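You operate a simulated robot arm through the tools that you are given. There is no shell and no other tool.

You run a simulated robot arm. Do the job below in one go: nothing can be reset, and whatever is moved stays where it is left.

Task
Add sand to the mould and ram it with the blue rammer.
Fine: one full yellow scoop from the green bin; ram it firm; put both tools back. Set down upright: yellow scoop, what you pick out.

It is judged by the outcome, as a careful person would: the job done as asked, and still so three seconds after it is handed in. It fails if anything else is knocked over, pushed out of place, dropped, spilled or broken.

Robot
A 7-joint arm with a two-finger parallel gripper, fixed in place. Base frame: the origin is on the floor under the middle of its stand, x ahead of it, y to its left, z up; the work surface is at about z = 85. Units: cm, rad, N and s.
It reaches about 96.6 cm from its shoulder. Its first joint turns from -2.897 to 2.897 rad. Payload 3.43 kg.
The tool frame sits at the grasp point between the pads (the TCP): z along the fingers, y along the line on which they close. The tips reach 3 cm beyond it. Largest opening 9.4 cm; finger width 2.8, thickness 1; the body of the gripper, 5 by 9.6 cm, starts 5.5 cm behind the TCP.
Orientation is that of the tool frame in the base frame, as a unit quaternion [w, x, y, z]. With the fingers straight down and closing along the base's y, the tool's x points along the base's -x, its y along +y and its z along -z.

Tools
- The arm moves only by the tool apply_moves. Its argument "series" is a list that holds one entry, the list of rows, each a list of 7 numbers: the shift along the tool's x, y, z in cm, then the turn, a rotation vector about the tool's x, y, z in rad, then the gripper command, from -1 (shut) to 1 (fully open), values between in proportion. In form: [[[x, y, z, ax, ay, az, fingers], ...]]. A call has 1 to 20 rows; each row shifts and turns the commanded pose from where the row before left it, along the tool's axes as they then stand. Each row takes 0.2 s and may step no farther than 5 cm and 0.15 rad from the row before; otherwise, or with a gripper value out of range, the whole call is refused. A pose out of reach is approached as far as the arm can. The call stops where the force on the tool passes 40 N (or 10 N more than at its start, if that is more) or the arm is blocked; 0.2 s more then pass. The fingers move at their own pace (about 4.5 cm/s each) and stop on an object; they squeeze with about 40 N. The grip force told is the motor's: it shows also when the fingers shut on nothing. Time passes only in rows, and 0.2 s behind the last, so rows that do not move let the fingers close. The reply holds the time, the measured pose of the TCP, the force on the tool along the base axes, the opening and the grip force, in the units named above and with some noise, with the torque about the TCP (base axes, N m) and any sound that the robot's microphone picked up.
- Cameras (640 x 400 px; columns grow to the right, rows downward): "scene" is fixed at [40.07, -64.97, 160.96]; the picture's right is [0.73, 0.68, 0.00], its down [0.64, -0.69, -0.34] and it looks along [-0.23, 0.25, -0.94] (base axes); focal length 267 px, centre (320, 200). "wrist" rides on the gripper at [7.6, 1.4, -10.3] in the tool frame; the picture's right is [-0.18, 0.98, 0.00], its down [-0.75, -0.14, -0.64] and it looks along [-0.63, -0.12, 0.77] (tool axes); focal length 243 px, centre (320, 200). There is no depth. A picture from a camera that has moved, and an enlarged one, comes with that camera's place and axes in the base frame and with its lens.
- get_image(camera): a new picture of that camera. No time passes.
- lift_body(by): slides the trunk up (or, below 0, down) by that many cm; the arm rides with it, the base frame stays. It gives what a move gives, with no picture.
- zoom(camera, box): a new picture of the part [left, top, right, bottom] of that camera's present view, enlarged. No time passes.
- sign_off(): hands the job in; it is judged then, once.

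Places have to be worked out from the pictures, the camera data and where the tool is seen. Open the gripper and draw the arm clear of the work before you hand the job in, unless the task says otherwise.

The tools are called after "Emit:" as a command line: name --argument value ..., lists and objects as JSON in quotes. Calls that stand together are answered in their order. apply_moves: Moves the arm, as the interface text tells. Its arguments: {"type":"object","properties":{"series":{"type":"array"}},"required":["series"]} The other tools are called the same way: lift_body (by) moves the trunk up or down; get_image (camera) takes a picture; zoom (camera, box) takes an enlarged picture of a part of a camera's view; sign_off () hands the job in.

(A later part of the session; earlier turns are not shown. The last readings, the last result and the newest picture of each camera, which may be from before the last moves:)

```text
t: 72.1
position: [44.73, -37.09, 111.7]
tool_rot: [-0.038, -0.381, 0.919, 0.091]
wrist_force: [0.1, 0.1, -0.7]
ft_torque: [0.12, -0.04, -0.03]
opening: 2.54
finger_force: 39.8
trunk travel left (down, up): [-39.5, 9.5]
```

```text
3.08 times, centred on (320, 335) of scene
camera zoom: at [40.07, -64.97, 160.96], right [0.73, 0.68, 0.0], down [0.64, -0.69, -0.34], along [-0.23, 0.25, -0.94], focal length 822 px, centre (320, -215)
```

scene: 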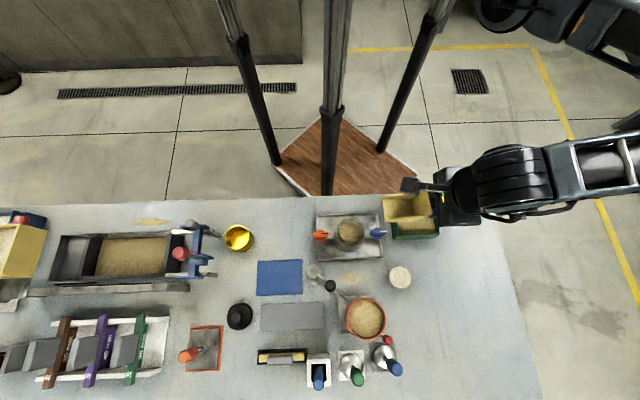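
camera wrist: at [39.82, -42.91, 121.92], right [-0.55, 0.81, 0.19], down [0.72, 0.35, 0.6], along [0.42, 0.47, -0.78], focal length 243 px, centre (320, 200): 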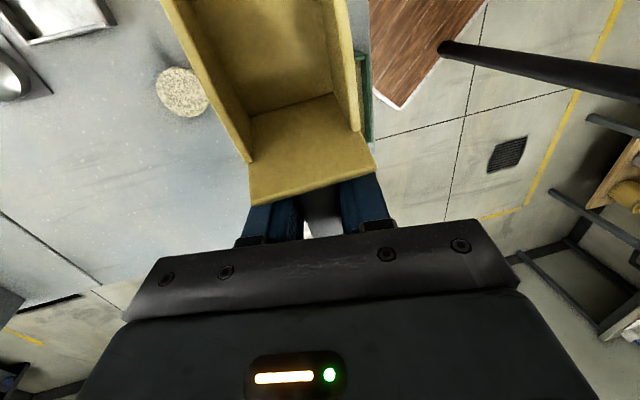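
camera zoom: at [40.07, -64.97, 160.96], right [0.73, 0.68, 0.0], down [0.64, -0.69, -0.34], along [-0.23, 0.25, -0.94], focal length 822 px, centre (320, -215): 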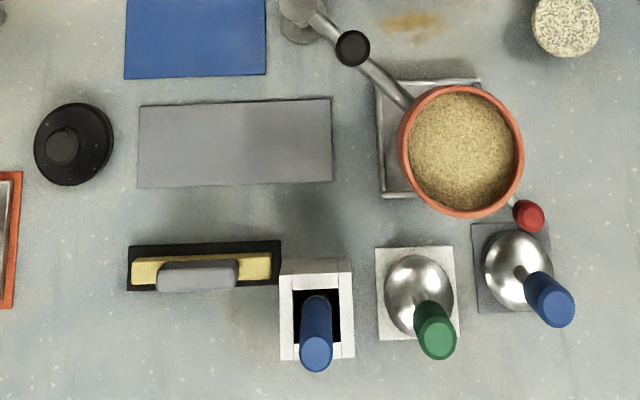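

The pose fit shows the scoop pivoted about 19° nose-up in the grip, which explains why it only poured past 52°. Setting it down cleanly on its mat needs a square grip, so I'll first rest it gently on the empty table area to the right, near [61.5, -33], and regrasp it there.

Emit:
apply_moves --series '[[[-2.94, -1.78, -0.36, 0, 0, 0, -1], [-2.94, -1.78, -0.36, 0, 0, 0, -1], [-2.94, -1.78, -0.36, 0, 0, 0, -1], [-2.94, -1.78, -0.36, 0, 0, 0, -1], [-2.94, -1.78, -0.36, 0, 0, 0, -1], [0, 0, 0, 0, -0.1257, -0.0255, -1], [0, 0, 0, 0, -0.1257, -0.0255, -1], [0, 0, 0, 0, -0.1257, -0.0255, -1], [1.5, -0.74, 3.63, 0, 0, 0, -1], [1.5, -0.74, 3.63, 0, 0, 0, -1], [1.5, -0.74, 3.63, 0, 0, 0, -1]]]'

Emit:
get_image --camera "scene"

Emit:
zoom --camera "scene" --box '[400, 200, 540, 320]'

```text
t: 74.5
position: [61.63, -33.06, 99.57]
tool_rot: [0.138, -0.392, 0.895, 0.162]
wrist_force: [-0.8, 0.8, -0.8]
ft_torque: [0.05, -0.04, -0.05]
opening: 2.55
finger_force: 39.6
trunk travel left (down, up): [-39.5, 9.5]
```

```text
taken
```

scene: 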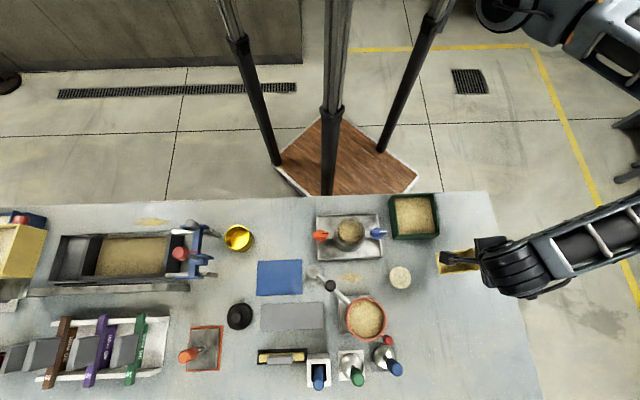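

```text
3.33 times, centred on (470, 260) of scene
camera zoom: at [40.07, -64.97, 160.96], right [0.73, 0.68, 0.0], down [0.64, -0.69, -0.34], along [-0.23, 0.25, -0.94], focal length 890 px, centre (-180, 0)
```

zoom: 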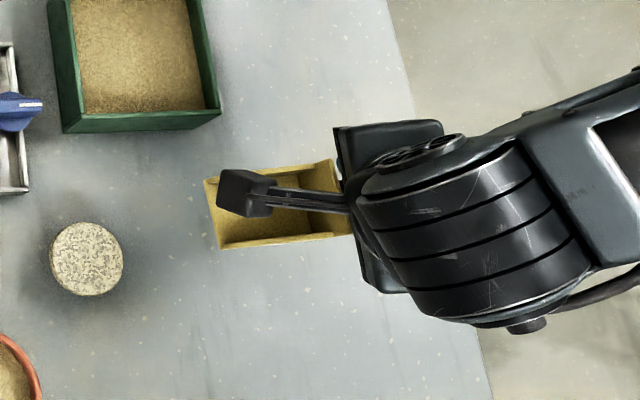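

Emit:
apply_moves --series '[[[1.5, -0.74, 3.63, 0, 0, 0, -1], [1.12, -0.55, 2.72, 0, 0, 0, -1], [0.37, -0.18, 0.91, 0, 0, 0, -1]]]'

Emit:
zoom --camera "scene" --box '[420, 220, 500, 290]'

Emit:
get_image --camera "wrist"

```text
t: 75.3
position: [61.59, -33.29, 91.56]
tool_rot: [0.138, -0.392, 0.895, 0.162]
wrist_force: [0.0, 0.2, -1.1]
ft_torque: [0.06, -0.04, -0.07]
opening: 2.54
finger_force: 40.1
trunk travel left (down, up): [-39.5, 9.5]
```

```text
5.71 times, centred on (460, 255) of scene
camera zoom: at [40.07, -64.97, 160.96], right [0.73, 0.68, 0.0], down [0.64, -0.69, -0.34], along [-0.23, 0.25, -0.94], focal length 1526 px, centre (-480, -114)
```

zoom: 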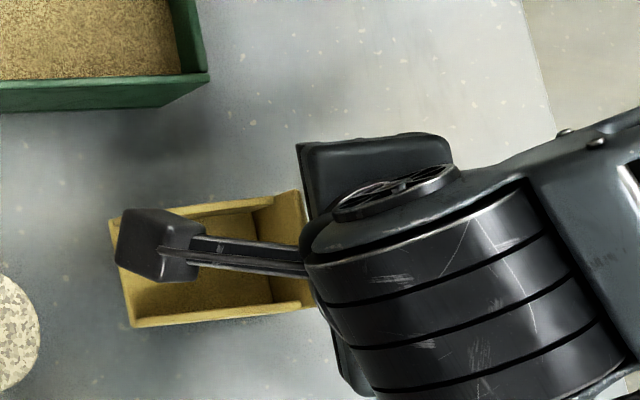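

```text
taken
camera wrist: at [54.34, -41.32, 98.29], right [-0.61, 0.75, 0.25], down [0.52, 0.15, 0.84], along [0.59, 0.64, -0.48], focal length 243 px, centre (320, 200)
```

wrist: 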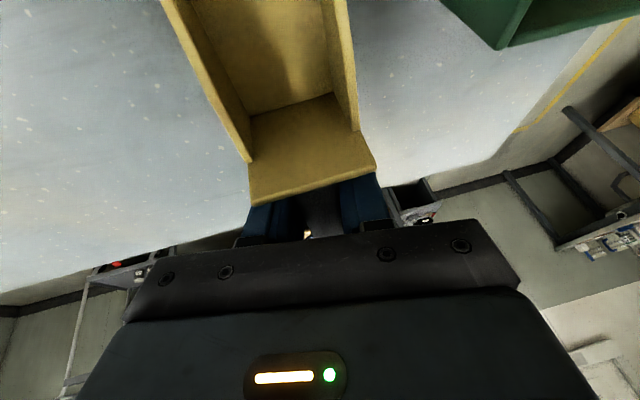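

Emit:
apply_moves --series '[[[0.112, -0.055, 0.2725, 0, 0, 0, -1], [0.112, -0.055, 0.2725, 0, 0, 0, -1], [0.112, -0.055, 0.2725, 0, 0, 0, -1], [0.112, -0.055, 0.2725, 0, 0, 0, -1], [0.112, -0.055, 0.2725, 0, 0, 0, -1], [0.112, -0.055, 0.2725, 0, 0, 0, -1]]]'

Emit:
zoom --camera "scene" --box '[420, 220, 500, 290]'

```text
t: 76.7
position: [61.57, -33.19, 89.8]
tool_rot: [0.137, -0.392, 0.895, 0.161]
wrist_force: [-1.1, 0.2, -1.3]
ft_torque: [0.03, -0.07, -0.01]
opening: 2.54
finger_force: 39.7
trunk travel left (down, up): [-39.5, 9.5]
```

```text
5.71 times, centred on (460, 255) of scene
camera zoom: at [40.07, -64.97, 160.96], right [0.73, 0.68, 0.0], down [0.64, -0.69, -0.34], along [-0.23, 0.25, -0.94], focal length 1526 px, centre (-480, -114)
```

zoom: 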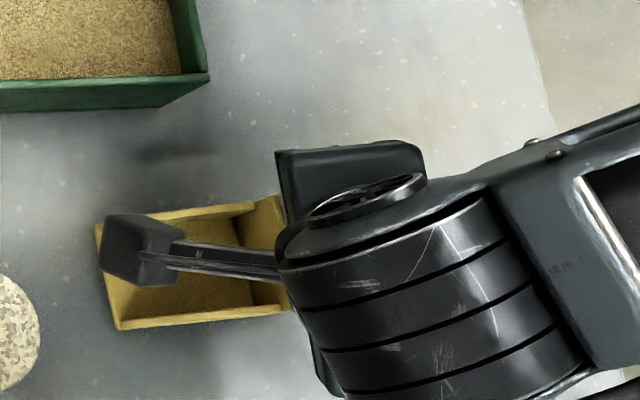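

Emit:
apply_moves --series '[[[0.075, -0.037, 0.182, 0, 0, 0, -1], [0.075, -0.037, 0.182, 0, 0, 0, -1], [0.075, -0.037, 0.182, 0, 0, 0, -1]]]'

```text
t: 77.5
position: [61.46, -33.3, 89.2]
tool_rot: [0.138, -0.392, 0.895, 0.161]
wrist_force: [0.5, 0.1, -1.6]
ft_torque: [0.06, -0.02, 0.0]
opening: 2.53
finger_force: 39.8
trunk travel left (down, up): [-39.5, 9.5]
```

Emit:
apply_moves --series '[[[0.056, -0.028, 0.137, 0, 0, 0, -1], [0.056, -0.028, 0.137, 0, 0, 0, -1], [0.056, -0.028, 0.137, 0, 0, 0, -1]]]'

```text
t: 78.3
position: [61.64, -33.2, 88.95]
tool_rot: [0.138, -0.392, 0.895, 0.162]
wrist_force: [3.2, 5.1, 17.3]
ft_torque: [-1.04, 0.99, -0.08]
opening: 2.54
finger_force: 39.5
trunk travel left (down, up): [-39.5, 9.5]
```

The lip is touching the table first (the torque places contact about 9.5 cm along the nose), with the heel only about 5 mm up. I'll ease the load slightly and release.

Emit:
apply_moves --series '[[[-0.034, 0.017, -0.083, 0, 0, 0, -1], [0, 0, 0, 0, 0, 0, -0.42], [0, 0, 0, 0, 0, 0, -0.35], [0, 0, 0, 0, 0, 0, -0.2], [0, 0, 0, 0, 0, 0, 0], [0, 0, 0, 0, 0, 0, 0]]]'

Emit:
zoom --camera "scene" --box '[420, 220, 500, 290]'

Emit:
get_image --camera "wrist"

```text
t: 79.7
position: [61.44, -33.16, 88.81]
tool_rot: [0.137, -0.392, 0.895, 0.162]
wrist_force: [-0.3, 0.2, -0.4]
ft_torque: [-0.01, -0.01, -0.02]
opening: 4.71
finger_force: 0.1
trunk travel left (down, up): [-39.5, 9.5]
```

```text
5.71 times, centred on (460, 255) of scene
camera zoom: at [40.07, -64.97, 160.96], right [0.73, 0.68, 0.0], down [0.64, -0.69, -0.34], along [-0.23, 0.25, -0.94], focal length 1526 px, centre (-480, -114)
```

zoom: 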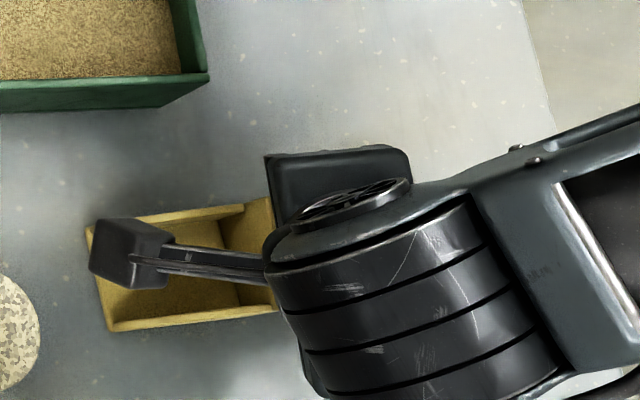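

```text
taken
camera wrist: at [54.27, -41.38, 95.53], right [-0.61, 0.75, 0.25], down [0.52, 0.15, 0.84], along [0.59, 0.64, -0.48], focal length 243 px, centre (320, 200)
```

wrist: 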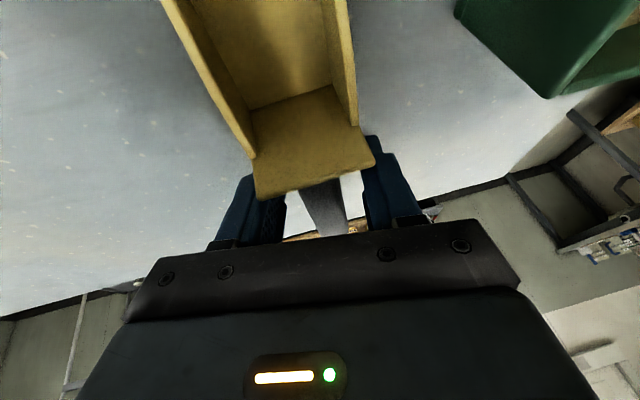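

Released cleanly; the scoop sits on its base. I'll withdraw straight up and square the gripper for the regrasp.

Emit:
apply_moves --series '[[[-0.56, 0.277, -1.363, 0, 0, 0, 0.1], [-0.75, 0.369, -1.817, 0, 0, 0, 0.28], [-1.5, 0.74, -3.63, 0, 0, 0, 0.28], [-1.5, 0.74, -3.63, 0, 0, 0, 0.28], [0, 0, 0, 0, 0.1257, 0.0255, 0.28], [0, 0, 0, 0, 0.1257, 0.0255, 0.28], [0, 0, 0, 0, 0.1257, 0.0255, 0.28], [0, 0, 0, 0.1, 0, 0, 0.28], [0, 0, 0, 0.1, 0, 0, 0.28]]]'

Emit:
get_image --camera "wrist"

Emit:
zoom --camera "scene" --box '[420, 200, 540, 300]'

```text
t: 81.7
position: [61.58, -33.22, 100.41]
tool_rot: [-0.001, -0.383, 0.924, -0.003]
wrist_force: [0.3, 0.6, -0.7]
ft_torque: [0.0, 0.0, 0.02]
opening: 6.01
finger_force: 0.0
trunk travel left (down, up): [-39.5, 9.5]
```

```text
taken
camera wrist: at [55.18, -37.52, 110.55], right [-0.56, 0.83, 0.0], down [0.63, 0.44, 0.64], along [0.53, 0.36, -0.77], focal length 243 px, centre (320, 200)
```

wrist: 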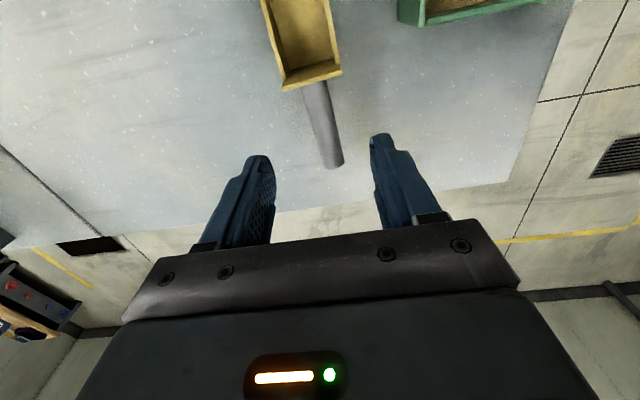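

```text
4.00 times, centred on (480, 250) of scene
camera zoom: at [40.07, -64.97, 160.96], right [0.73, 0.68, 0.0], down [0.64, -0.69, -0.34], along [-0.23, 0.25, -0.94], focal length 1068 px, centre (-320, 0)
```

zoom: 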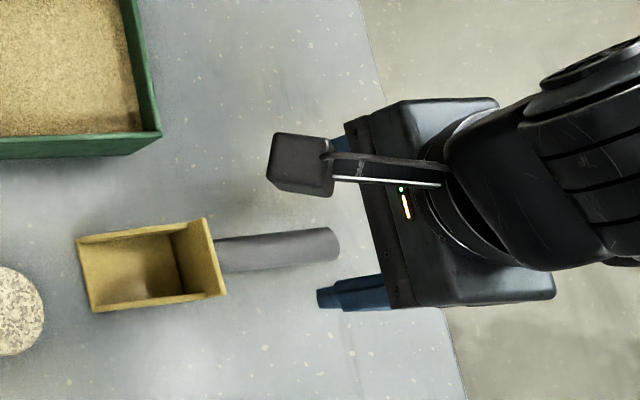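

Emit:
zoom --camera "wrist" --box '[240, 0, 400, 180]'

```text
2.22 times, centred on (320, 90) of wrist
camera zoom: at [55.18, -37.52, 110.55], right [-0.56, 0.83, 0.0], down [0.63, 0.44, 0.64], along [0.53, 0.36, -0.77], focal length 539 px, centre (320, 444)
```

zoom: 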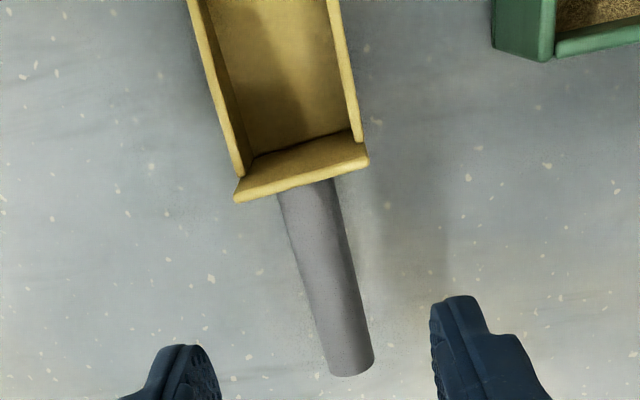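

The scoop stands square on its base. The handle axis is within 1 mm of my line but yawed about 3.5°, so I'll match the yaw and come straight down to z ≈ 88.5.

Emit:
apply_moves --series '[[[0, 0.08, 0, 0, 0, -0.06, 0.28], [0, 0, 4, 0, 0, 0, 0.28], [0, 0, 4, 0, 0, 0, 0.28], [0, 0, 2.2, 0, 0, 0, 0.28], [0, 0, 1.0, 0, 0, 0, 0.28], [0, 0, 0.7, 0, 0, 0, 0.28]]]'

Emit:
zoom --camera "wrist" --box '[220, 40, 420, 240]'

```text
t: 83.1
position: [61.53, -33.21, 88.51]
tool_rot: [-0.001, -0.412, 0.911, -0.001]
wrist_force: [-0.3, 0.1, -0.5]
ft_torque: [0.03, 0.01, 0.01]
opening: 6.04
finger_force: 0.1
trunk travel left (down, up): [-39.5, 9.5]
```

```text
2.00 times, centred on (320, 140) of wrist
camera zoom: at [55.37, -37.9, 98.6], right [-0.61, 0.79, 0.0], down [0.61, 0.47, 0.64], along [0.51, 0.39, -0.77], focal length 485 px, centre (320, 320)
```

zoom: 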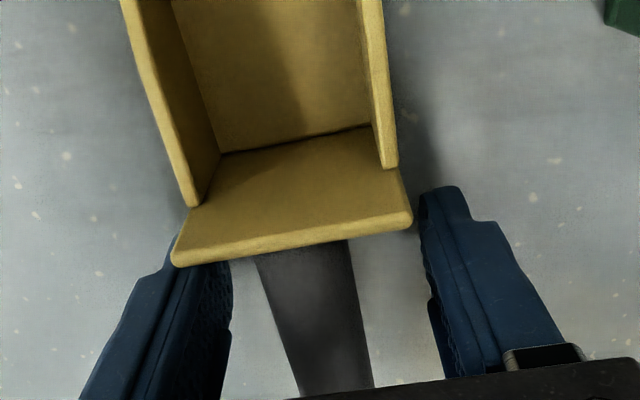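

Emit:
apply_moves --series '[[[0, 0, 0, 0, 0, 0, -1], [0, 0, 0, 0, 0, 0, -1], [0, 0, 0, 0, 0, 0, -1], [0, 0, 0, 0, 0, 0, -1], [0, 0, 0, 0, 0, 0, -1], [0, 0, -1.0, 0, 0, 0, -1], [0, 0, -2.0, 0, 0, 0, -1]]]'

Emit:
zoom --camera "wrist" --box '[150, 0, 420, 240]'

Emit:
zoom --camera "scene" --box '[420, 200, 540, 300]'

```text
t: 84.7
position: [61.41, -33.28, 91.46]
tool_rot: [0.0, -0.411, 0.912, -0.001]
wrist_force: [0.5, 0.5, -1.3]
ft_torque: [0.06, -0.04, 0.02]
opening: 2.54
finger_force: 40.2
trunk travel left (down, up): [-39.5, 9.5]
```

```text
1.67 times, centred on (285, 120) of wrist
camera zoom: at [55.36, -37.84, 101.59], right [-0.61, 0.79, 0.0], down [0.61, 0.47, 0.64], along [0.51, 0.39, -0.77], focal length 404 px, centre (378, 333)
```

zoom: 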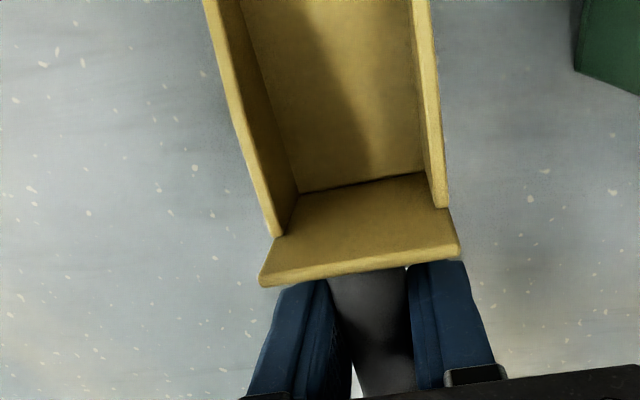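

```text
4.00 times, centred on (480, 250) of scene
camera zoom: at [40.07, -64.97, 160.96], right [0.73, 0.68, 0.0], down [0.64, -0.69, -0.34], along [-0.23, 0.25, -0.94], focal length 1068 px, centre (-320, 0)
```

zoom: 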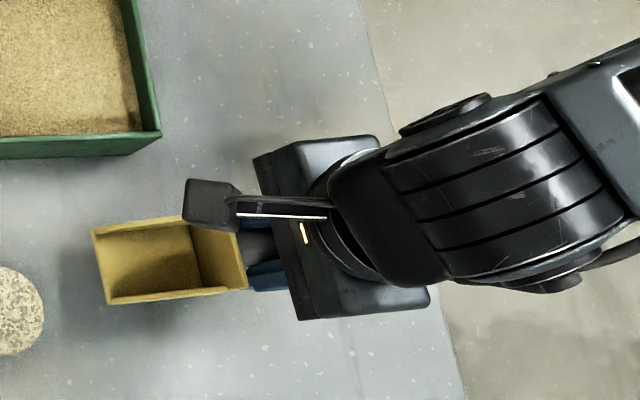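

The regrip is square and level. For the return I'll raise the trunk 6 cm so the forearm comes in steeper over the swing-arm knob, lift to z ≈ 113 and travel back above the mat.

Emit:
lift_body --by 6

Emit:
apply_moves --series '[[[0, 0, -3.9, 0, 0, 0, -1], [0, 0, -3.9, 0, 0, 0, -1], [0, 0, -3.9, 0, 0, 0, -1], [0, 0, -3.9, 0, 0, 0, -1], [4.1, -0.9, 0, 0, 0, 0, -1], [4.1, -0.9, 0, 0, 0, 0, -1], [4.1, -0.9, 0, 0, 0, 0, -1], [4.1, -0.9, 0, 0, 0, 0, -1], [4.1, -0.9, 0, 0, 0, 0, -1], [4.1, -0.9, 0, 0, 0, 0, -1], [4.1, -0.9, 0, 0, 0, 0, -1], [4.1, -0.9, 0, 0, 0, 0, -1], [4.1, -0.9, 0, 0, 0, 0, -1], [4.17, -0.87, 0, 0, 0, 0.054, -1]]]'

Emit:
get_image --camera "wrist"

Emit:
get_image --camera "scene"

```text
t: 85.7
position: [61.38, -33.08, 97.54]
tool_rot: [-0.001, -0.411, 0.912, -0.002]
wrist_force: [0.1, -0.3, -0.1]
ft_torque: [0.06, -0.07, -0.01]
opening: 2.55
finger_force: 40.4
trunk travel left (down, up): [-45.5, 3.5]
```

```text
t: 88.7
position: [40.9, -69.73, 113.19]
tool_rot: [-0.001, -0.387, 0.922, -0.002]
wrist_force: [1.1, 1.3, 0.0]
ft_torque: [0.07, -0.01, -0.02]
opening: 2.52
finger_force: 40.2
trunk travel left (down, up): [-45.5, 3.5]
```

```text
taken
camera wrist: at [34.69, -74.07, 123.23], right [-0.57, 0.82, 0.0], down [0.63, 0.44, 0.64], along [0.53, 0.36, -0.77], focal length 243 px, centre (320, 200)
```

wrist: 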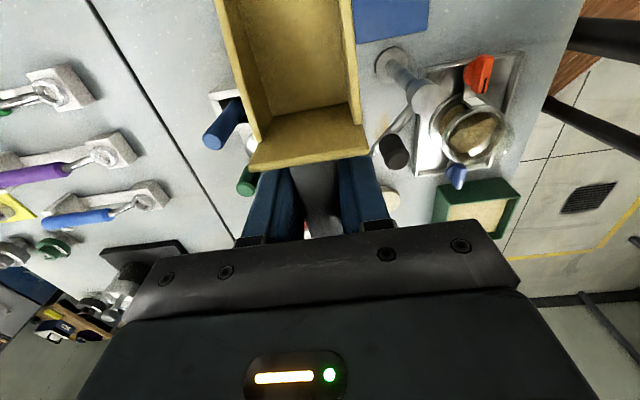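

```text
taken
```

scene: 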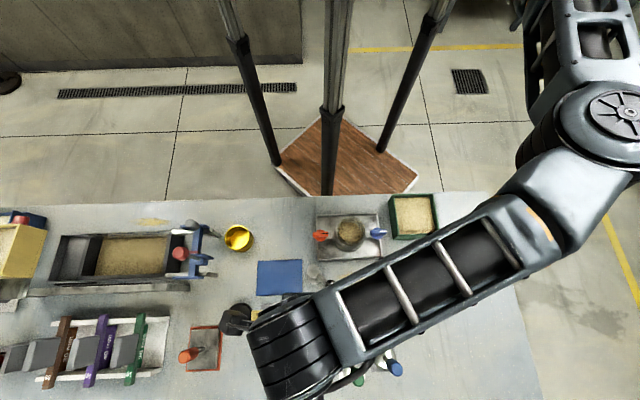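

Emit:
apply_moves --series '[[[0.1, -0.25, 3.5, 0, 0, 0, -1], [0, 0, 3.5, 0, 0, 0, -1], [0, 0, 3.5, 0, 0, 0, -1], [0, 0, 3.5, 0, 0, 0, -1]]]'

Emit:
get_image --camera "scene"

Emit:
get_image --camera "wrist"

```text
t: 89.7
position: [41.1, -70.02, 99.22]
tool_rot: [-0.002, -0.386, 0.923, -0.001]
wrist_force: [-0.3, -0.4, -0.4]
ft_torque: [0.02, -0.04, -0.03]
opening: 2.54
finger_force: 39.8
trunk travel left (down, up): [-45.5, 3.5]
```

```text
taken
```

scene: 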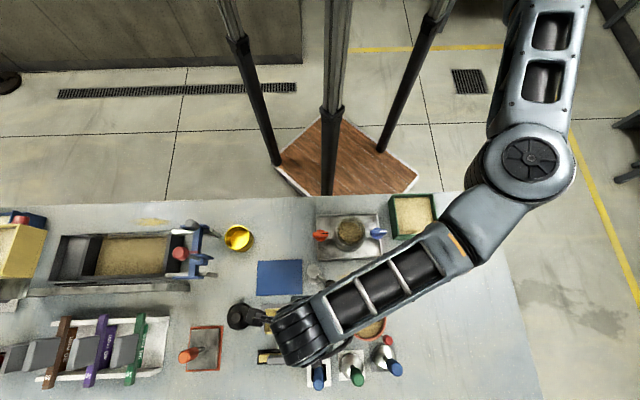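

```text
taken
camera wrist: at [34.66, -74.42, 109.32], right [-0.57, 0.82, 0.0], down [0.63, 0.44, 0.64], along [0.53, 0.36, -0.77], focal length 243 px, centre (320, 200)
```

wrist: 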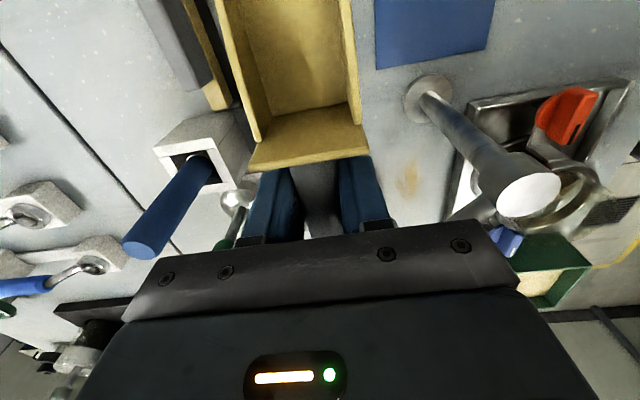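

Emit:
apply_moves --series '[[[0, 0, 3, 0, 0, 0, -1], [0, 0, 3, 0, 0, 0, -1], [0, 0, 1.7, 0, 0, 0, -1]]]'

Emit:
get_image --camera "scene"

Emit:
get_image --camera "wrist"

```text
t: 90.5
position: [40.99, -70.08, 91.48]
tool_rot: [-0.002, -0.387, 0.922, -0.001]
wrist_force: [-0.2, -0.1, -0.9]
ft_torque: [0.05, -0.04, 0.02]
opening: 2.53
finger_force: 40.7
trunk travel left (down, up): [-45.5, 3.5]
```

```text
taken
```

scene: 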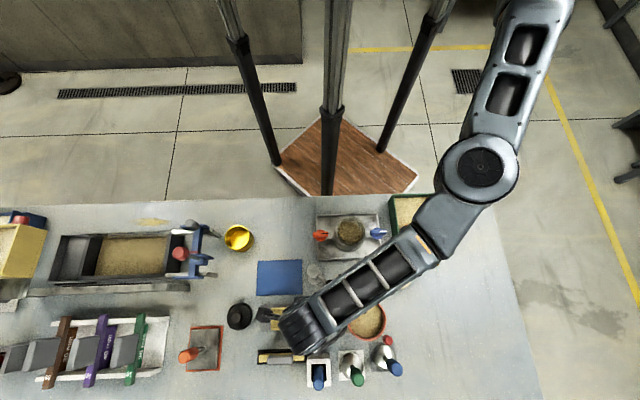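

```text
taken
camera wrist: at [34.69, -74.48, 101.61], right [-0.57, 0.82, 0.0], down [0.63, 0.44, 0.64], along [0.53, 0.36, -0.77], focal length 243 px, centre (320, 200)
```

wrist: 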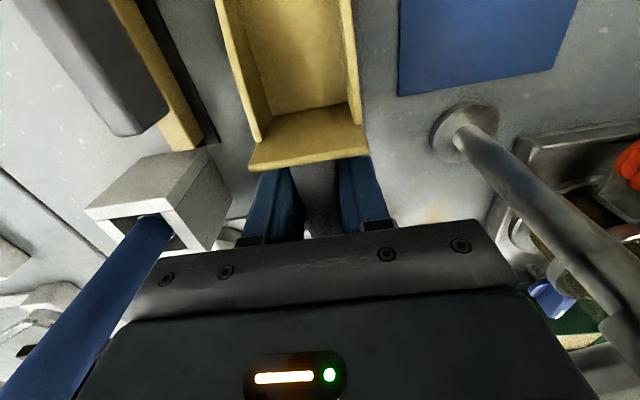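

Emit:
apply_moves --series '[[[0, 0, 0.6, 0, 0, 0, -1], [0, 0, 0.6, 0, 0, 0, -1], [0, 0, 0.4, 0, 0, 0, -1], [0, 0, 0.3, 0, 0, 0, -1], [0, 0, 0.2, 0, 0, 0, -1]]]'

Emit:
zoom --camera "wrist" --box '[180, 0, 460, 200]'

```text
t: 91.7
position: [41.03, -70.04, 89.44]
tool_rot: [-0.002, -0.386, 0.923, -0.001]
wrist_force: [0.0, -0.3, -0.6]
ft_torque: [0.02, -0.04, 0.0]
opening: 2.54
finger_force: 40.4
trunk travel left (down, up): [-45.5, 3.5]
```

```text
2.00 times, centred on (320, 100) of wrist
camera zoom: at [34.69, -74.46, 99.55], right [-0.57, 0.82, 0.0], down [0.63, 0.44, 0.64], along [0.53, 0.36, -0.77], focal length 485 px, centre (320, 400)
```

zoom: 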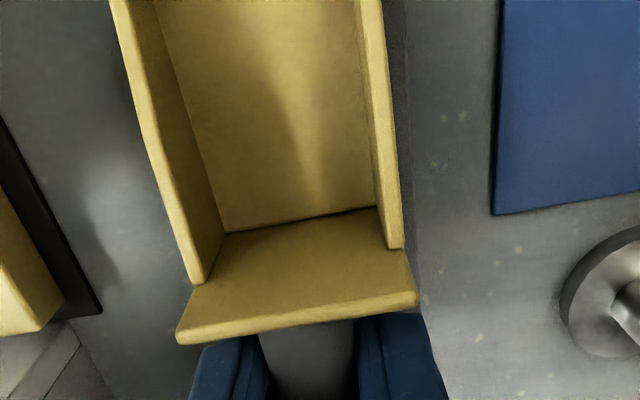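

Emit:
apply_moves --series '[[[0, 0, 0.2, 0, 0, 0, -1], [0, 0, 0.15, 0, 0, 0, -1], [0, 0, 0.12, 0, 0, 0, -1]]]'

```text
t: 92.5
position: [41.07, -70.21, 89.06]
tool_rot: [-0.001, -0.386, 0.922, -0.001]
wrist_force: [-0.1, 0.8, -1.0]
ft_torque: [0.04, -0.08, -0.01]
opening: 2.51
finger_force: 40.3
trunk travel left (down, up): [-45.5, 3.5]
```

Emit:
apply_moves --series '[[[0, 0, 0.1, 0, 0, 0, -1], [0, 0, 0.1, 0, 0, 0, -1], [0, 0, 0.1, 0, 0, 0, -1]]]'

```text
t: 93.3
position: [40.96, -70.1, 88.79]
tool_rot: [-0.001, -0.385, 0.923, -0.003]
wrist_force: [-0.2, 4.0, 9.8]
ft_torque: [-0.53, 0.55, -0.2]
opening: 2.55
finger_force: 40.2
trunk travel left (down, up): [-45.5, 3.5]
```

The scoop base is resting on the mat (10 N, contact under the bowl). I'll release and withdraw straight up.

Emit:
apply_moves --series '[[[0, 0, 0, 0, 0, 0, -0.4], [0, 0, 0, 0, 0, 0, -0.2], [0, 0, 0, 0, 0, 0, 0.0], [0, 0, 0, 0, 0, 0, 0.1], [0, 0, -0.6, 0, 0, 0, 0.1], [0, 0, -1.4, 0, 0, 0, 0.1], [0, 0, -3, 0, 0, 0, 0.1], [0, 0, -4, 0, 0, 0, 0.1], [0, 0, -4, 0, 0, 0, 0.1]]]'

Emit:
get_image --camera "wrist"

Emit:
get_image --camera "scene"

```text
t: 95.3
position: [40.98, -69.98, 101.57]
tool_rot: [-0.001, -0.386, 0.922, -0.002]
wrist_force: [0.7, -0.8, -0.1]
ft_torque: [0.06, 0.01, 0.0]
opening: 5.17
finger_force: 0.0
trunk travel left (down, up): [-45.5, 3.5]
```

```text
taken
camera wrist: at [34.72, -74.5, 111.72], right [-0.57, 0.82, 0.0], down [0.63, 0.44, 0.64], along [0.53, 0.36, -0.77], focal length 243 px, centre (320, 200)
```

wrist: 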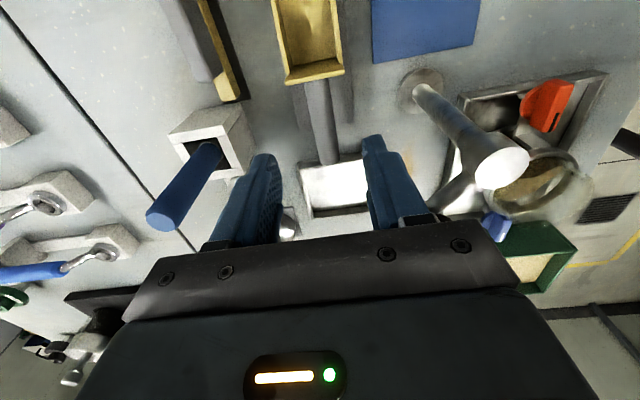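

```text
taken
```

scene: 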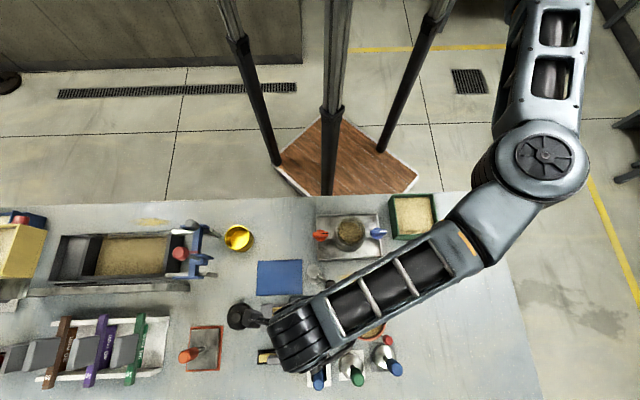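

The scoop is back upright on its mat. Next comes the blue rammer: I'll rise, then lower the trunk a bit to gain horizontal reach.

Emit:
apply_moves --series '[[[0, 0, -4, 0, 0, 0, 0.28], [0, 0, -4, 0, 0, 0, 0.28], [0, 0, -4, 0, 0, 0, 0.28], [0, 0, -4, 0, 0, 0, 0.28], [0, 0, -4, 0, 0, 0, 0.28]]]'

Emit:
lift_body --by -9

Emit:
get_image --camera "wrist"

```text
t: 96.5
position: [41.05, -70.1, 121.56]
tool_rot: [-0.002, -0.386, 0.922, -0.001]
wrist_force: [-0.1, 0.2, -0.3]
ft_torque: [-0.04, 0.02, 0.01]
opening: 6.0
finger_force: 0.2
trunk travel left (down, up): [-45.5, 3.5]
```

```text
t: 97.8
position: [41.08, -70.03, 112.64]
tool_rot: [-0.001, -0.386, 0.923, -0.001]
wrist_force: [-0.5, 0.2, -1.3]
ft_torque: [0.0, 0.02, 0.0]
opening: 6.01
finger_force: 0.0
trunk travel left (down, up): [-36.5, 12.5]
```

```text
taken
camera wrist: at [34.74, -74.38, 122.76], right [-0.57, 0.82, 0.0], down [0.63, 0.44, 0.64], along [0.53, 0.36, -0.77], focal length 243 px, centre (320, 200)
```

wrist: 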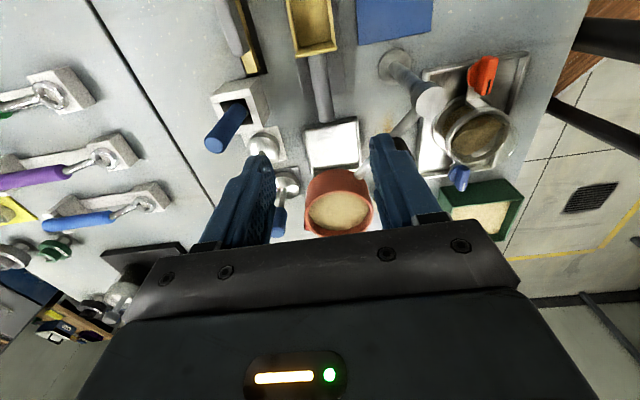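

Emit:
apply_moves --series '[[[-3.54, -2.37, 0, 0, 0, 0, 0.28], [-3.54, -2.37, 0, 0, 0, 0, 0.28], [-3.54, -2.37, 0, 0, 0, 0, 0.28], [-3.54, -2.37, 0, 0, 0, 0, 0.28], [-3.54, -2.37, 0, 0, 0, 0, 0.28]]]'

Emit:
get_image --camera "wrist"

Emit:
zoom --camera "wrist" --box '[220, 0, 420, 200]'

Emit:
get_image --camera "scene"

```text
t: 99.0
position: [61.89, -65.7, 112.54]
tool_rot: [-0.001, -0.385, 0.923, -0.001]
wrist_force: [-0.2, -0.4, 0.4]
ft_torque: [0.01, -0.04, 0.03]
opening: 6.02
finger_force: 0.1
trunk travel left (down, up): [-36.5, 12.5]
```

```text
taken
camera wrist: at [55.56, -70.1, 122.61], right [-0.57, 0.82, 0.0], down [0.63, 0.44, 0.64], along [0.53, 0.36, -0.77], focal length 243 px, centre (320, 200)
```

wrist: 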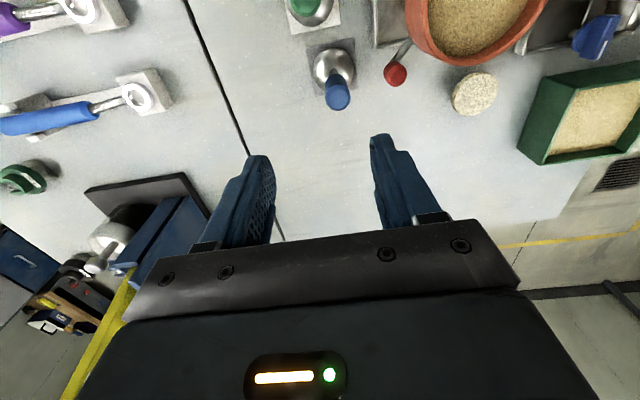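

```text
2.00 times, centred on (320, 100) of wrist
camera zoom: at [55.56, -70.1, 122.61], right [-0.57, 0.82, 0.0], down [0.63, 0.44, 0.64], along [0.53, 0.36, -0.77], focal length 485 px, centre (320, 400)
```

zoom: 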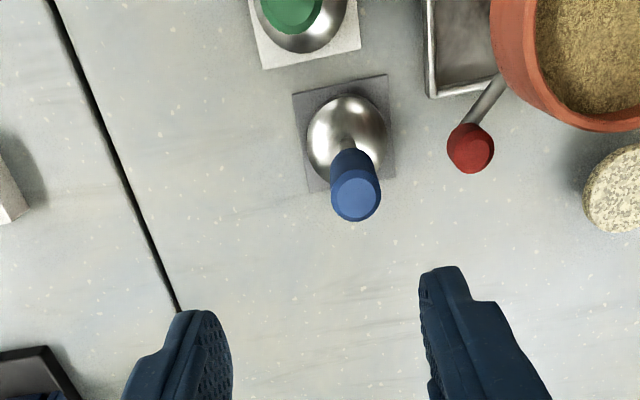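

```text
taken
```

scene: 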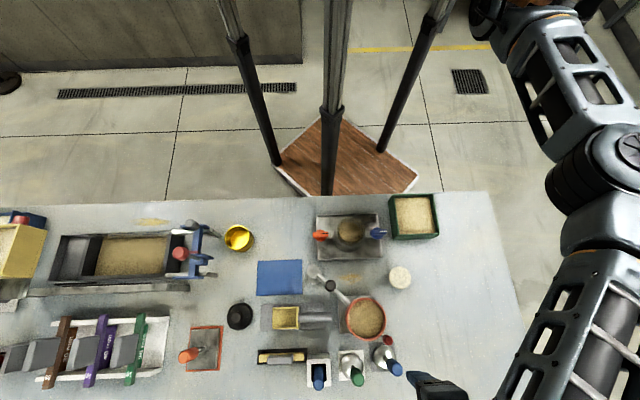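

The scoop sits properly back on its mat. The rammer's handle axis works out at about [60.8, -64.4] with its top near z = 97.8, so I'll shift over it, narrow the opening to stay clear of the red lever knob, and descend partway.

Emit:
apply_moves --series '[[[-0.2, 1.7, 0, 0, 0, 0, -0.06], [0, 0, 3, 0, 0, 0, -0.06], [0, 0, 3, 0, 0, 0, -0.06], [0, 0, 2, 0, 0, 0, -0.06]]]'

Emit:
get_image --camera "wrist"

Emit:
zoom --camera "wrist" --box '[240, 40, 400, 200]'

```text
t: 100.0
position: [60.83, -64.4, 104.68]
tool_rot: [-0.001, -0.386, 0.923, -0.002]
wrist_force: [-0.3, 0.3, -0.3]
ft_torque: [-0.01, 0.03, -0.02]
opening: 4.42
finger_force: 0.1
trunk travel left (down, up): [-36.5, 12.5]
```

```text
taken
camera wrist: at [54.51, -68.78, 114.73], right [-0.57, 0.82, 0.0], down [0.63, 0.44, 0.64], along [0.53, 0.36, -0.77], focal length 243 px, centre (320, 200)
```

wrist: 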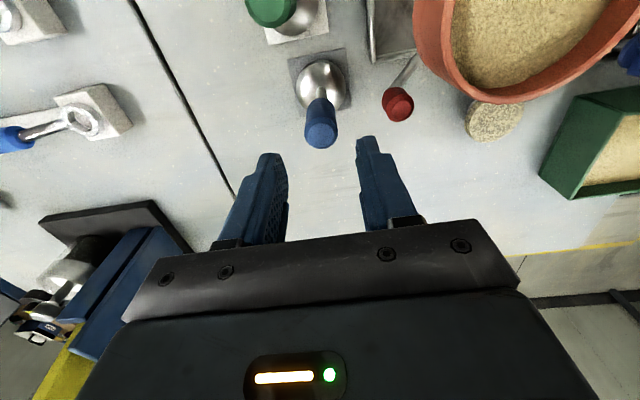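

```text
2.50 times, centred on (320, 120) of wrist
camera zoom: at [54.51, -68.78, 114.73], right [-0.57, 0.82, 0.0], down [0.63, 0.44, 0.64], along [0.53, 0.36, -0.77], focal length 606 px, centre (320, 400)
```

zoom: 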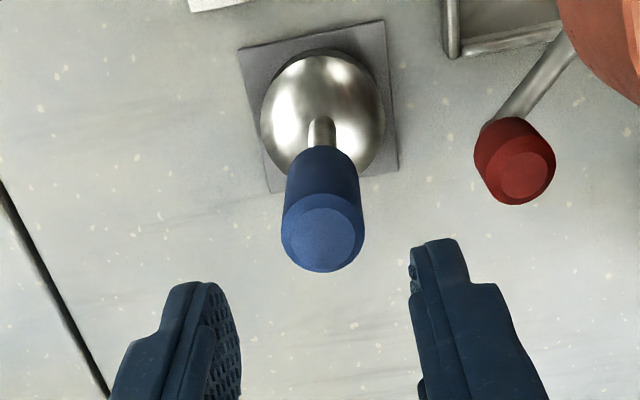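

The handle is centred between the fingers, and the red knob clears by about 1.5 cm. I'll descend to mid-grip (z ≈ 95).

Emit:
apply_moves --series '[[[-0.1, 0, 3, 0, 0, 0, -0.06], [0, 0, 3, 0, 0, 0, -0.06], [0, 0, 2, 0, 0, 0, -0.06], [0, 0, 1.6, 0, 0, 0, -0.06]]]'

Emit:
get_image --camera "wrist"

Emit:
get_image --camera "scene"

```text
t: 101.0
position: [60.81, -64.36, 94.94]
tool_rot: [-0.001, -0.386, 0.923, -0.001]
wrist_force: [0.2, 0.0, -0.3]
ft_torque: [0.0, 0.0, -0.01]
opening: 4.43
finger_force: 0.0
trunk travel left (down, up): [-36.5, 12.5]
```

```text
taken
camera wrist: at [54.55, -68.75, 105.14], right [-0.57, 0.82, 0.0], down [0.63, 0.44, 0.64], along [0.53, 0.36, -0.77], focal length 243 px, centre (320, 200)
```

wrist: 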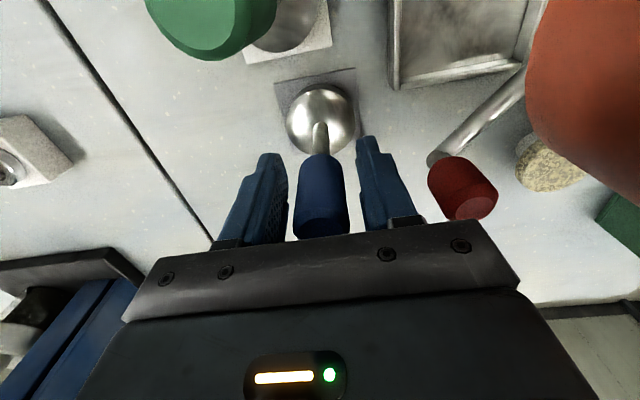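

```text
taken
```

scene: 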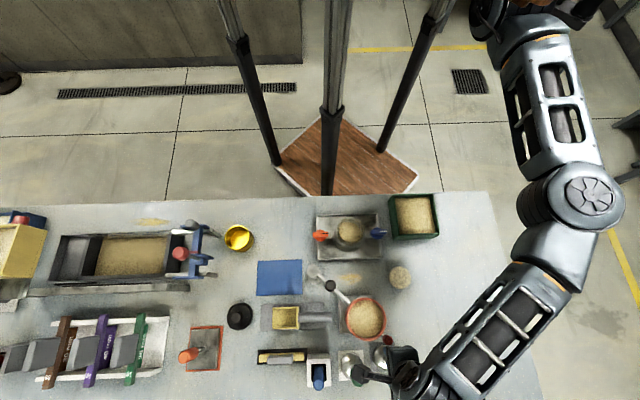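

The fingers straddle the blue grip with no contact. I'll close and lift slightly to test the hold.

Emit:
apply_moves --series '[[[0, 0, 0, 0, 0, 0, -1], [0, 0, 0, 0, 0, 0, -1], [0, 0, 0, 0, 0, 0, -1], [0, 0, 0, 0, 0, 0, -1]]]'

Emit:
apply_moves --series '[[[0, 0, -0.5, 0, 0, 0, -1], [0, 0, -1.5, 0, 0, 0, -1], [0, 0, -3, 0, 0, 0, -1]]]'

Emit:
get_image --camera "wrist"

Emit:
zoom --camera "scene" --box '[310, 310, 450, 400]'

```text
t: 102.0
position: [60.87, -64.3, 94.91]
tool_rot: [-0.001, -0.386, 0.923, -0.001]
wrist_force: [-1.1, 1.0, 0.1]
ft_torque: [0.21, 0.21, -0.01]
opening: 2.47
finger_force: 39.9
trunk travel left (down, up): [-36.5, 12.5]
```

```text
t: 102.8
position: [60.95, -64.41, 99.95]
tool_rot: [-0.002, -0.386, 0.922, -0.001]
wrist_force: [0.3, -0.7, -4.5]
ft_torque: [-0.02, -0.04, 0.02]
opening: 2.46
finger_force: 40.1
trunk travel left (down, up): [-36.5, 12.5]
```

```text
taken
camera wrist: at [54.59, -68.78, 110.15], right [-0.57, 0.82, 0.0], down [0.63, 0.44, 0.64], along [0.53, 0.36, -0.77], focal length 243 px, centre (320, 200)
```

wrist: 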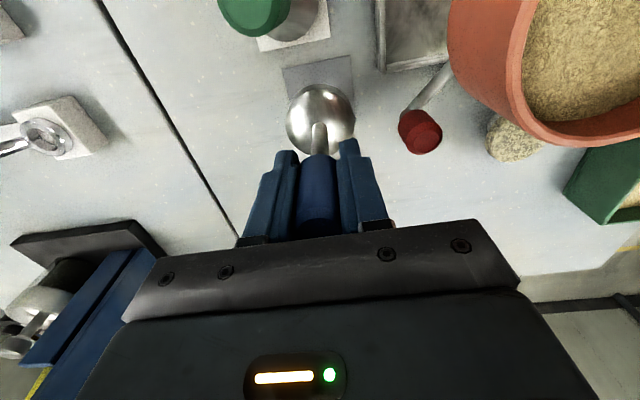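

```text
4.44 times, centred on (380, 355) of scene
camera zoom: at [40.07, -64.97, 160.96], right [0.73, 0.68, 0.0], down [0.64, -0.69, -0.34], along [-0.23, 0.25, -0.94], focal length 1187 px, centre (53, -489)
```

zoom: 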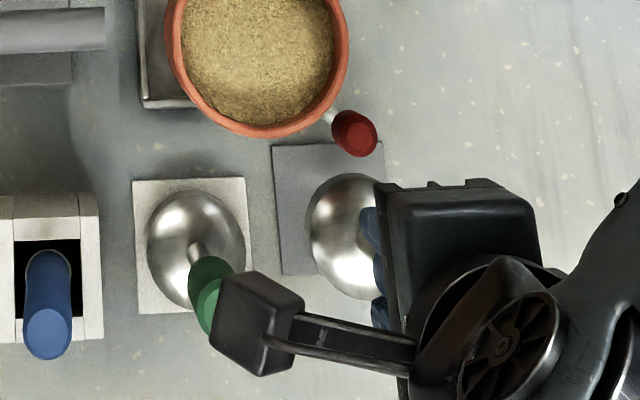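

The rammer is held (about 4.5 N of weight, so a steel head). I'll lift it above everything and carry it over the mould, then measure the ring position from the wrist camera.

Emit:
apply_moves --series '[[[0, 0, -3.6, 0, 0, 0, -1], [0, 0, -3.6, 0, 0, 0, -1], [0, 0, -3.6, 0, 0, 0, -1], [0, 0, -3.6, 0, 0, 0, -1], [0, 0, -3.6, 0, 0, 0, -1], [0.8, 3.84, 0, 0, 0, 0, -1], [0.8, 3.84, 0, 0, 0, 0, -1], [0.8, 3.84, 0, 0, 0, 0, -1], [0.8, 3.84, 0, 0, 0, 0, -1], [0.8, 3.84, 0, 0, 0, 0, -1], [0.8, 3.84, 0, 0, 0, 0, -1], [0.8, 3.84, 0, 0, 0, 0, -1], [0.8, 3.84, 0, 0, 0, 0, -1]]]'

Emit:
get_image --camera "wrist"

Emit:
zoom --camera "wrist" --box '[240, 0, 400, 180]'

Emit:
get_image --camera "scene"

```text
t: 105.6
position: [34.41, -47.21, 117.84]
tool_rot: [-0.001, -0.385, 0.923, -0.002]
wrist_force: [0.6, -0.1, -3.4]
ft_torque: [0.01, 0.02, -0.01]
opening: 2.44
finger_force: 39.8
trunk travel left (down, up): [-36.5, 12.5]
```

```text
taken
camera wrist: at [28.26, -51.63, 128.09], right [-0.57, 0.82, 0.0], down [0.63, 0.44, 0.64], along [0.53, 0.36, -0.77], focal length 243 px, centre (320, 200)
```

wrist: 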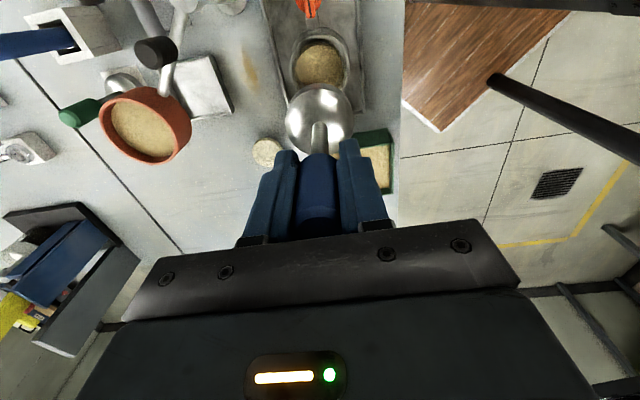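

```text
2.22 times, centred on (320, 90) of wrist
camera zoom: at [28.26, -51.63, 128.09], right [-0.57, 0.82, 0.0], down [0.63, 0.44, 0.64], along [0.53, 0.36, -0.77], focal length 539 px, centre (320, 444)
```

zoom: 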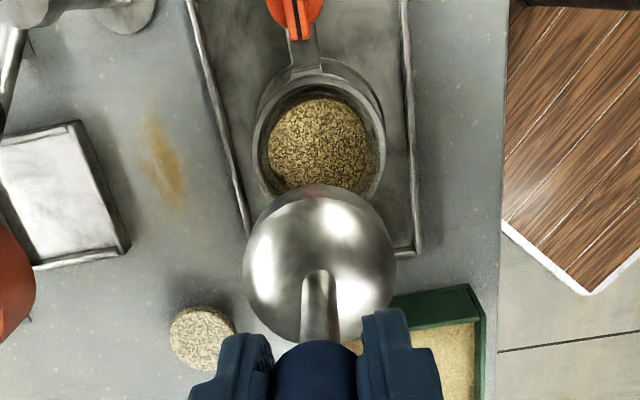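

```text
taken
```

scene: 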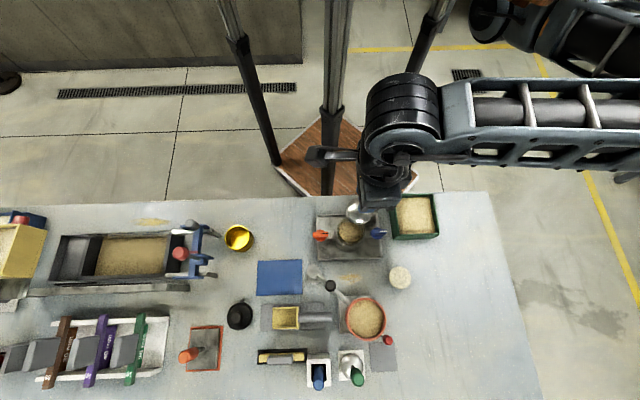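

Emit:
zoom --camera "wrist" --box '[275, 15, 365, 100]'

Emit:
zoom --camera "scene" --box '[300, 180, 420, 280]'

```text
4.71 times, centred on (320, 58) of wrist
camera zoom: at [28.26, -51.63, 128.09], right [-0.57, 0.82, 0.0], down [0.63, 0.44, 0.64], along [0.53, 0.36, -0.77], focal length 1142 px, centre (320, 871)
```

zoom: 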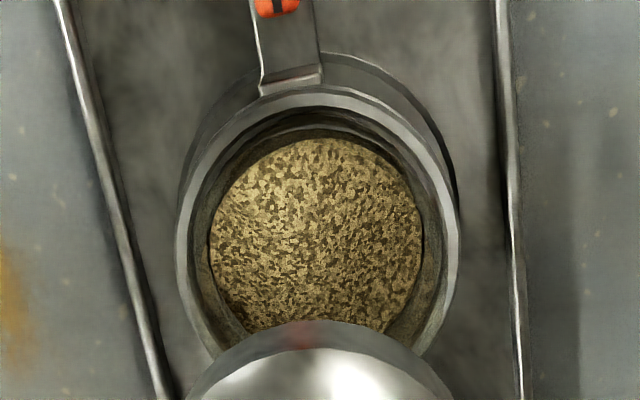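

```text
4.00 times, centred on (360, 230) of scene
camera zoom: at [40.07, -64.97, 160.96], right [0.73, 0.68, 0.0], down [0.64, -0.69, -0.34], along [-0.23, 0.25, -0.94], focal length 1068 px, centre (160, 80)
```

zoom: 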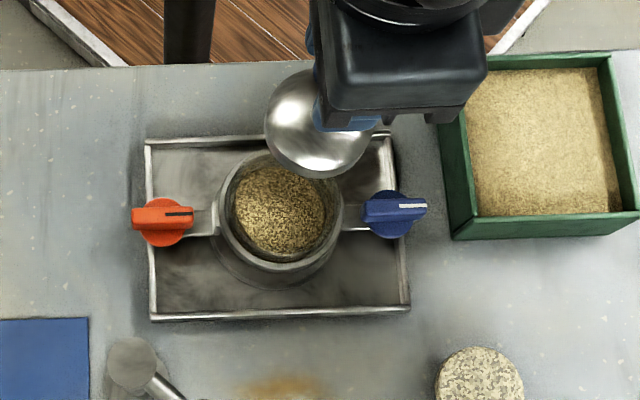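

The ring centre is within about 2 mm of the rammer axis. I'll nudge by 1 mm and lower until the head is just above the ring.

Emit:
apply_moves --series '[[[0.1, -0.05, 3.75, 0, 0, 0, -1], [0, 0, 3.75, 0, 0, 0, -1], [0, 0, 3.75, 0, 0, 0, -1], [0, 0, 3.0, 0, 0, 0, -1]]]'

Emit:
zoom --camera "wrist" --box '[240, 20, 400, 160]'

Emit:
zoom --camera "scene" --box '[300, 180, 420, 280]'

```text
t: 106.6
position: [34.45, -47.31, 103.71]
tool_rot: [-0.001, -0.386, 0.922, -0.002]
wrist_force: [-0.7, -1.0, -3.7]
ft_torque: [0.05, 0.01, -0.04]
opening: 2.47
finger_force: 40.3
trunk travel left (down, up): [-36.5, 12.5]
```

```text
2.86 times, centred on (320, 90) of wrist
camera zoom: at [28.17, -51.79, 113.85], right [-0.57, 0.82, 0.0], down [0.63, 0.44, 0.64], along [0.53, 0.36, -0.77], focal length 693 px, centre (320, 514)
```

zoom: 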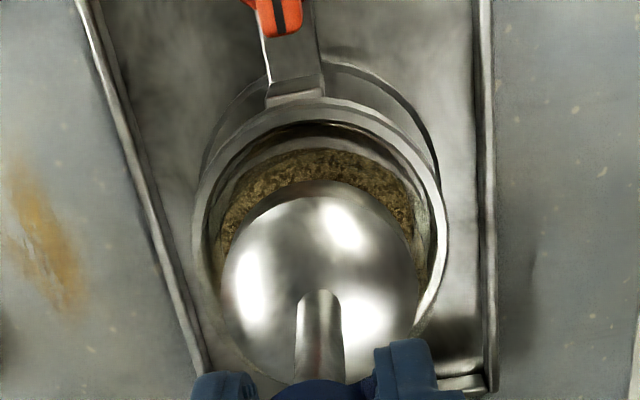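

```text
4.00 times, centred on (360, 230) of scene
camera zoom: at [40.07, -64.97, 160.96], right [0.73, 0.68, 0.0], down [0.64, -0.69, -0.34], along [-0.23, 0.25, -0.94], focal length 1068 px, centre (160, 80)
```

zoom: 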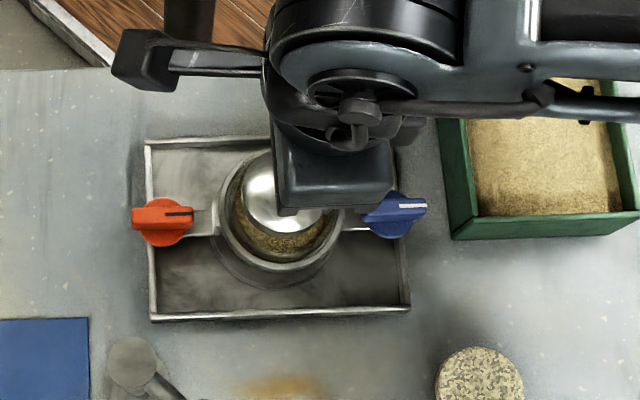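

Head and ring are aligned within about 1 mm. I'll lower into the mould in small steps until the head meets the loose sand.

Emit:
apply_moves --series '[[[0.05, 0, 1.5, 0, 0, 0, -1], [0, 0, 1.0, 0, 0, 0, -1], [0, 0, 0.5, 0, 0, 0, -1], [0, 0, 0.4, 0, 0, 0, -1], [0, 0, 0.4, 0, 0, 0, -1]]]'

Emit:
zoom --camera "wrist" --box '[240, 20, 400, 160]'

```text
t: 107.8
position: [34.45, -47.58, 100.38]
tool_rot: [-0.002, -0.386, 0.923, -0.003]
wrist_force: [3.7, 5.5, 17.3]
ft_torque: [0.78, 0.21, -0.16]
opening: 2.43
finger_force: 40.2
trunk travel left (down, up): [-36.5, 12.5]
stopped in row 5: the force on the tool passed its limit at 42 N (the readings are from after the stop); the commanded pose is now the measured one
```

```text
2.86 times, centred on (320, 90) of wrist
camera zoom: at [28.12, -51.91, 110.49], right [-0.57, 0.82, -0.01], down [0.63, 0.44, 0.64], along [0.53, 0.36, -0.77], focal length 693 px, centre (320, 514)
```

zoom: 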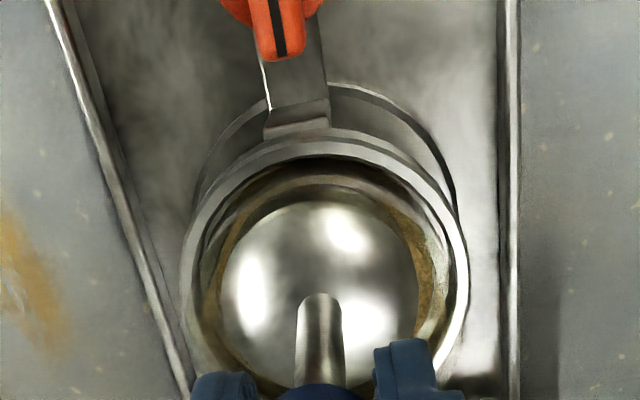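

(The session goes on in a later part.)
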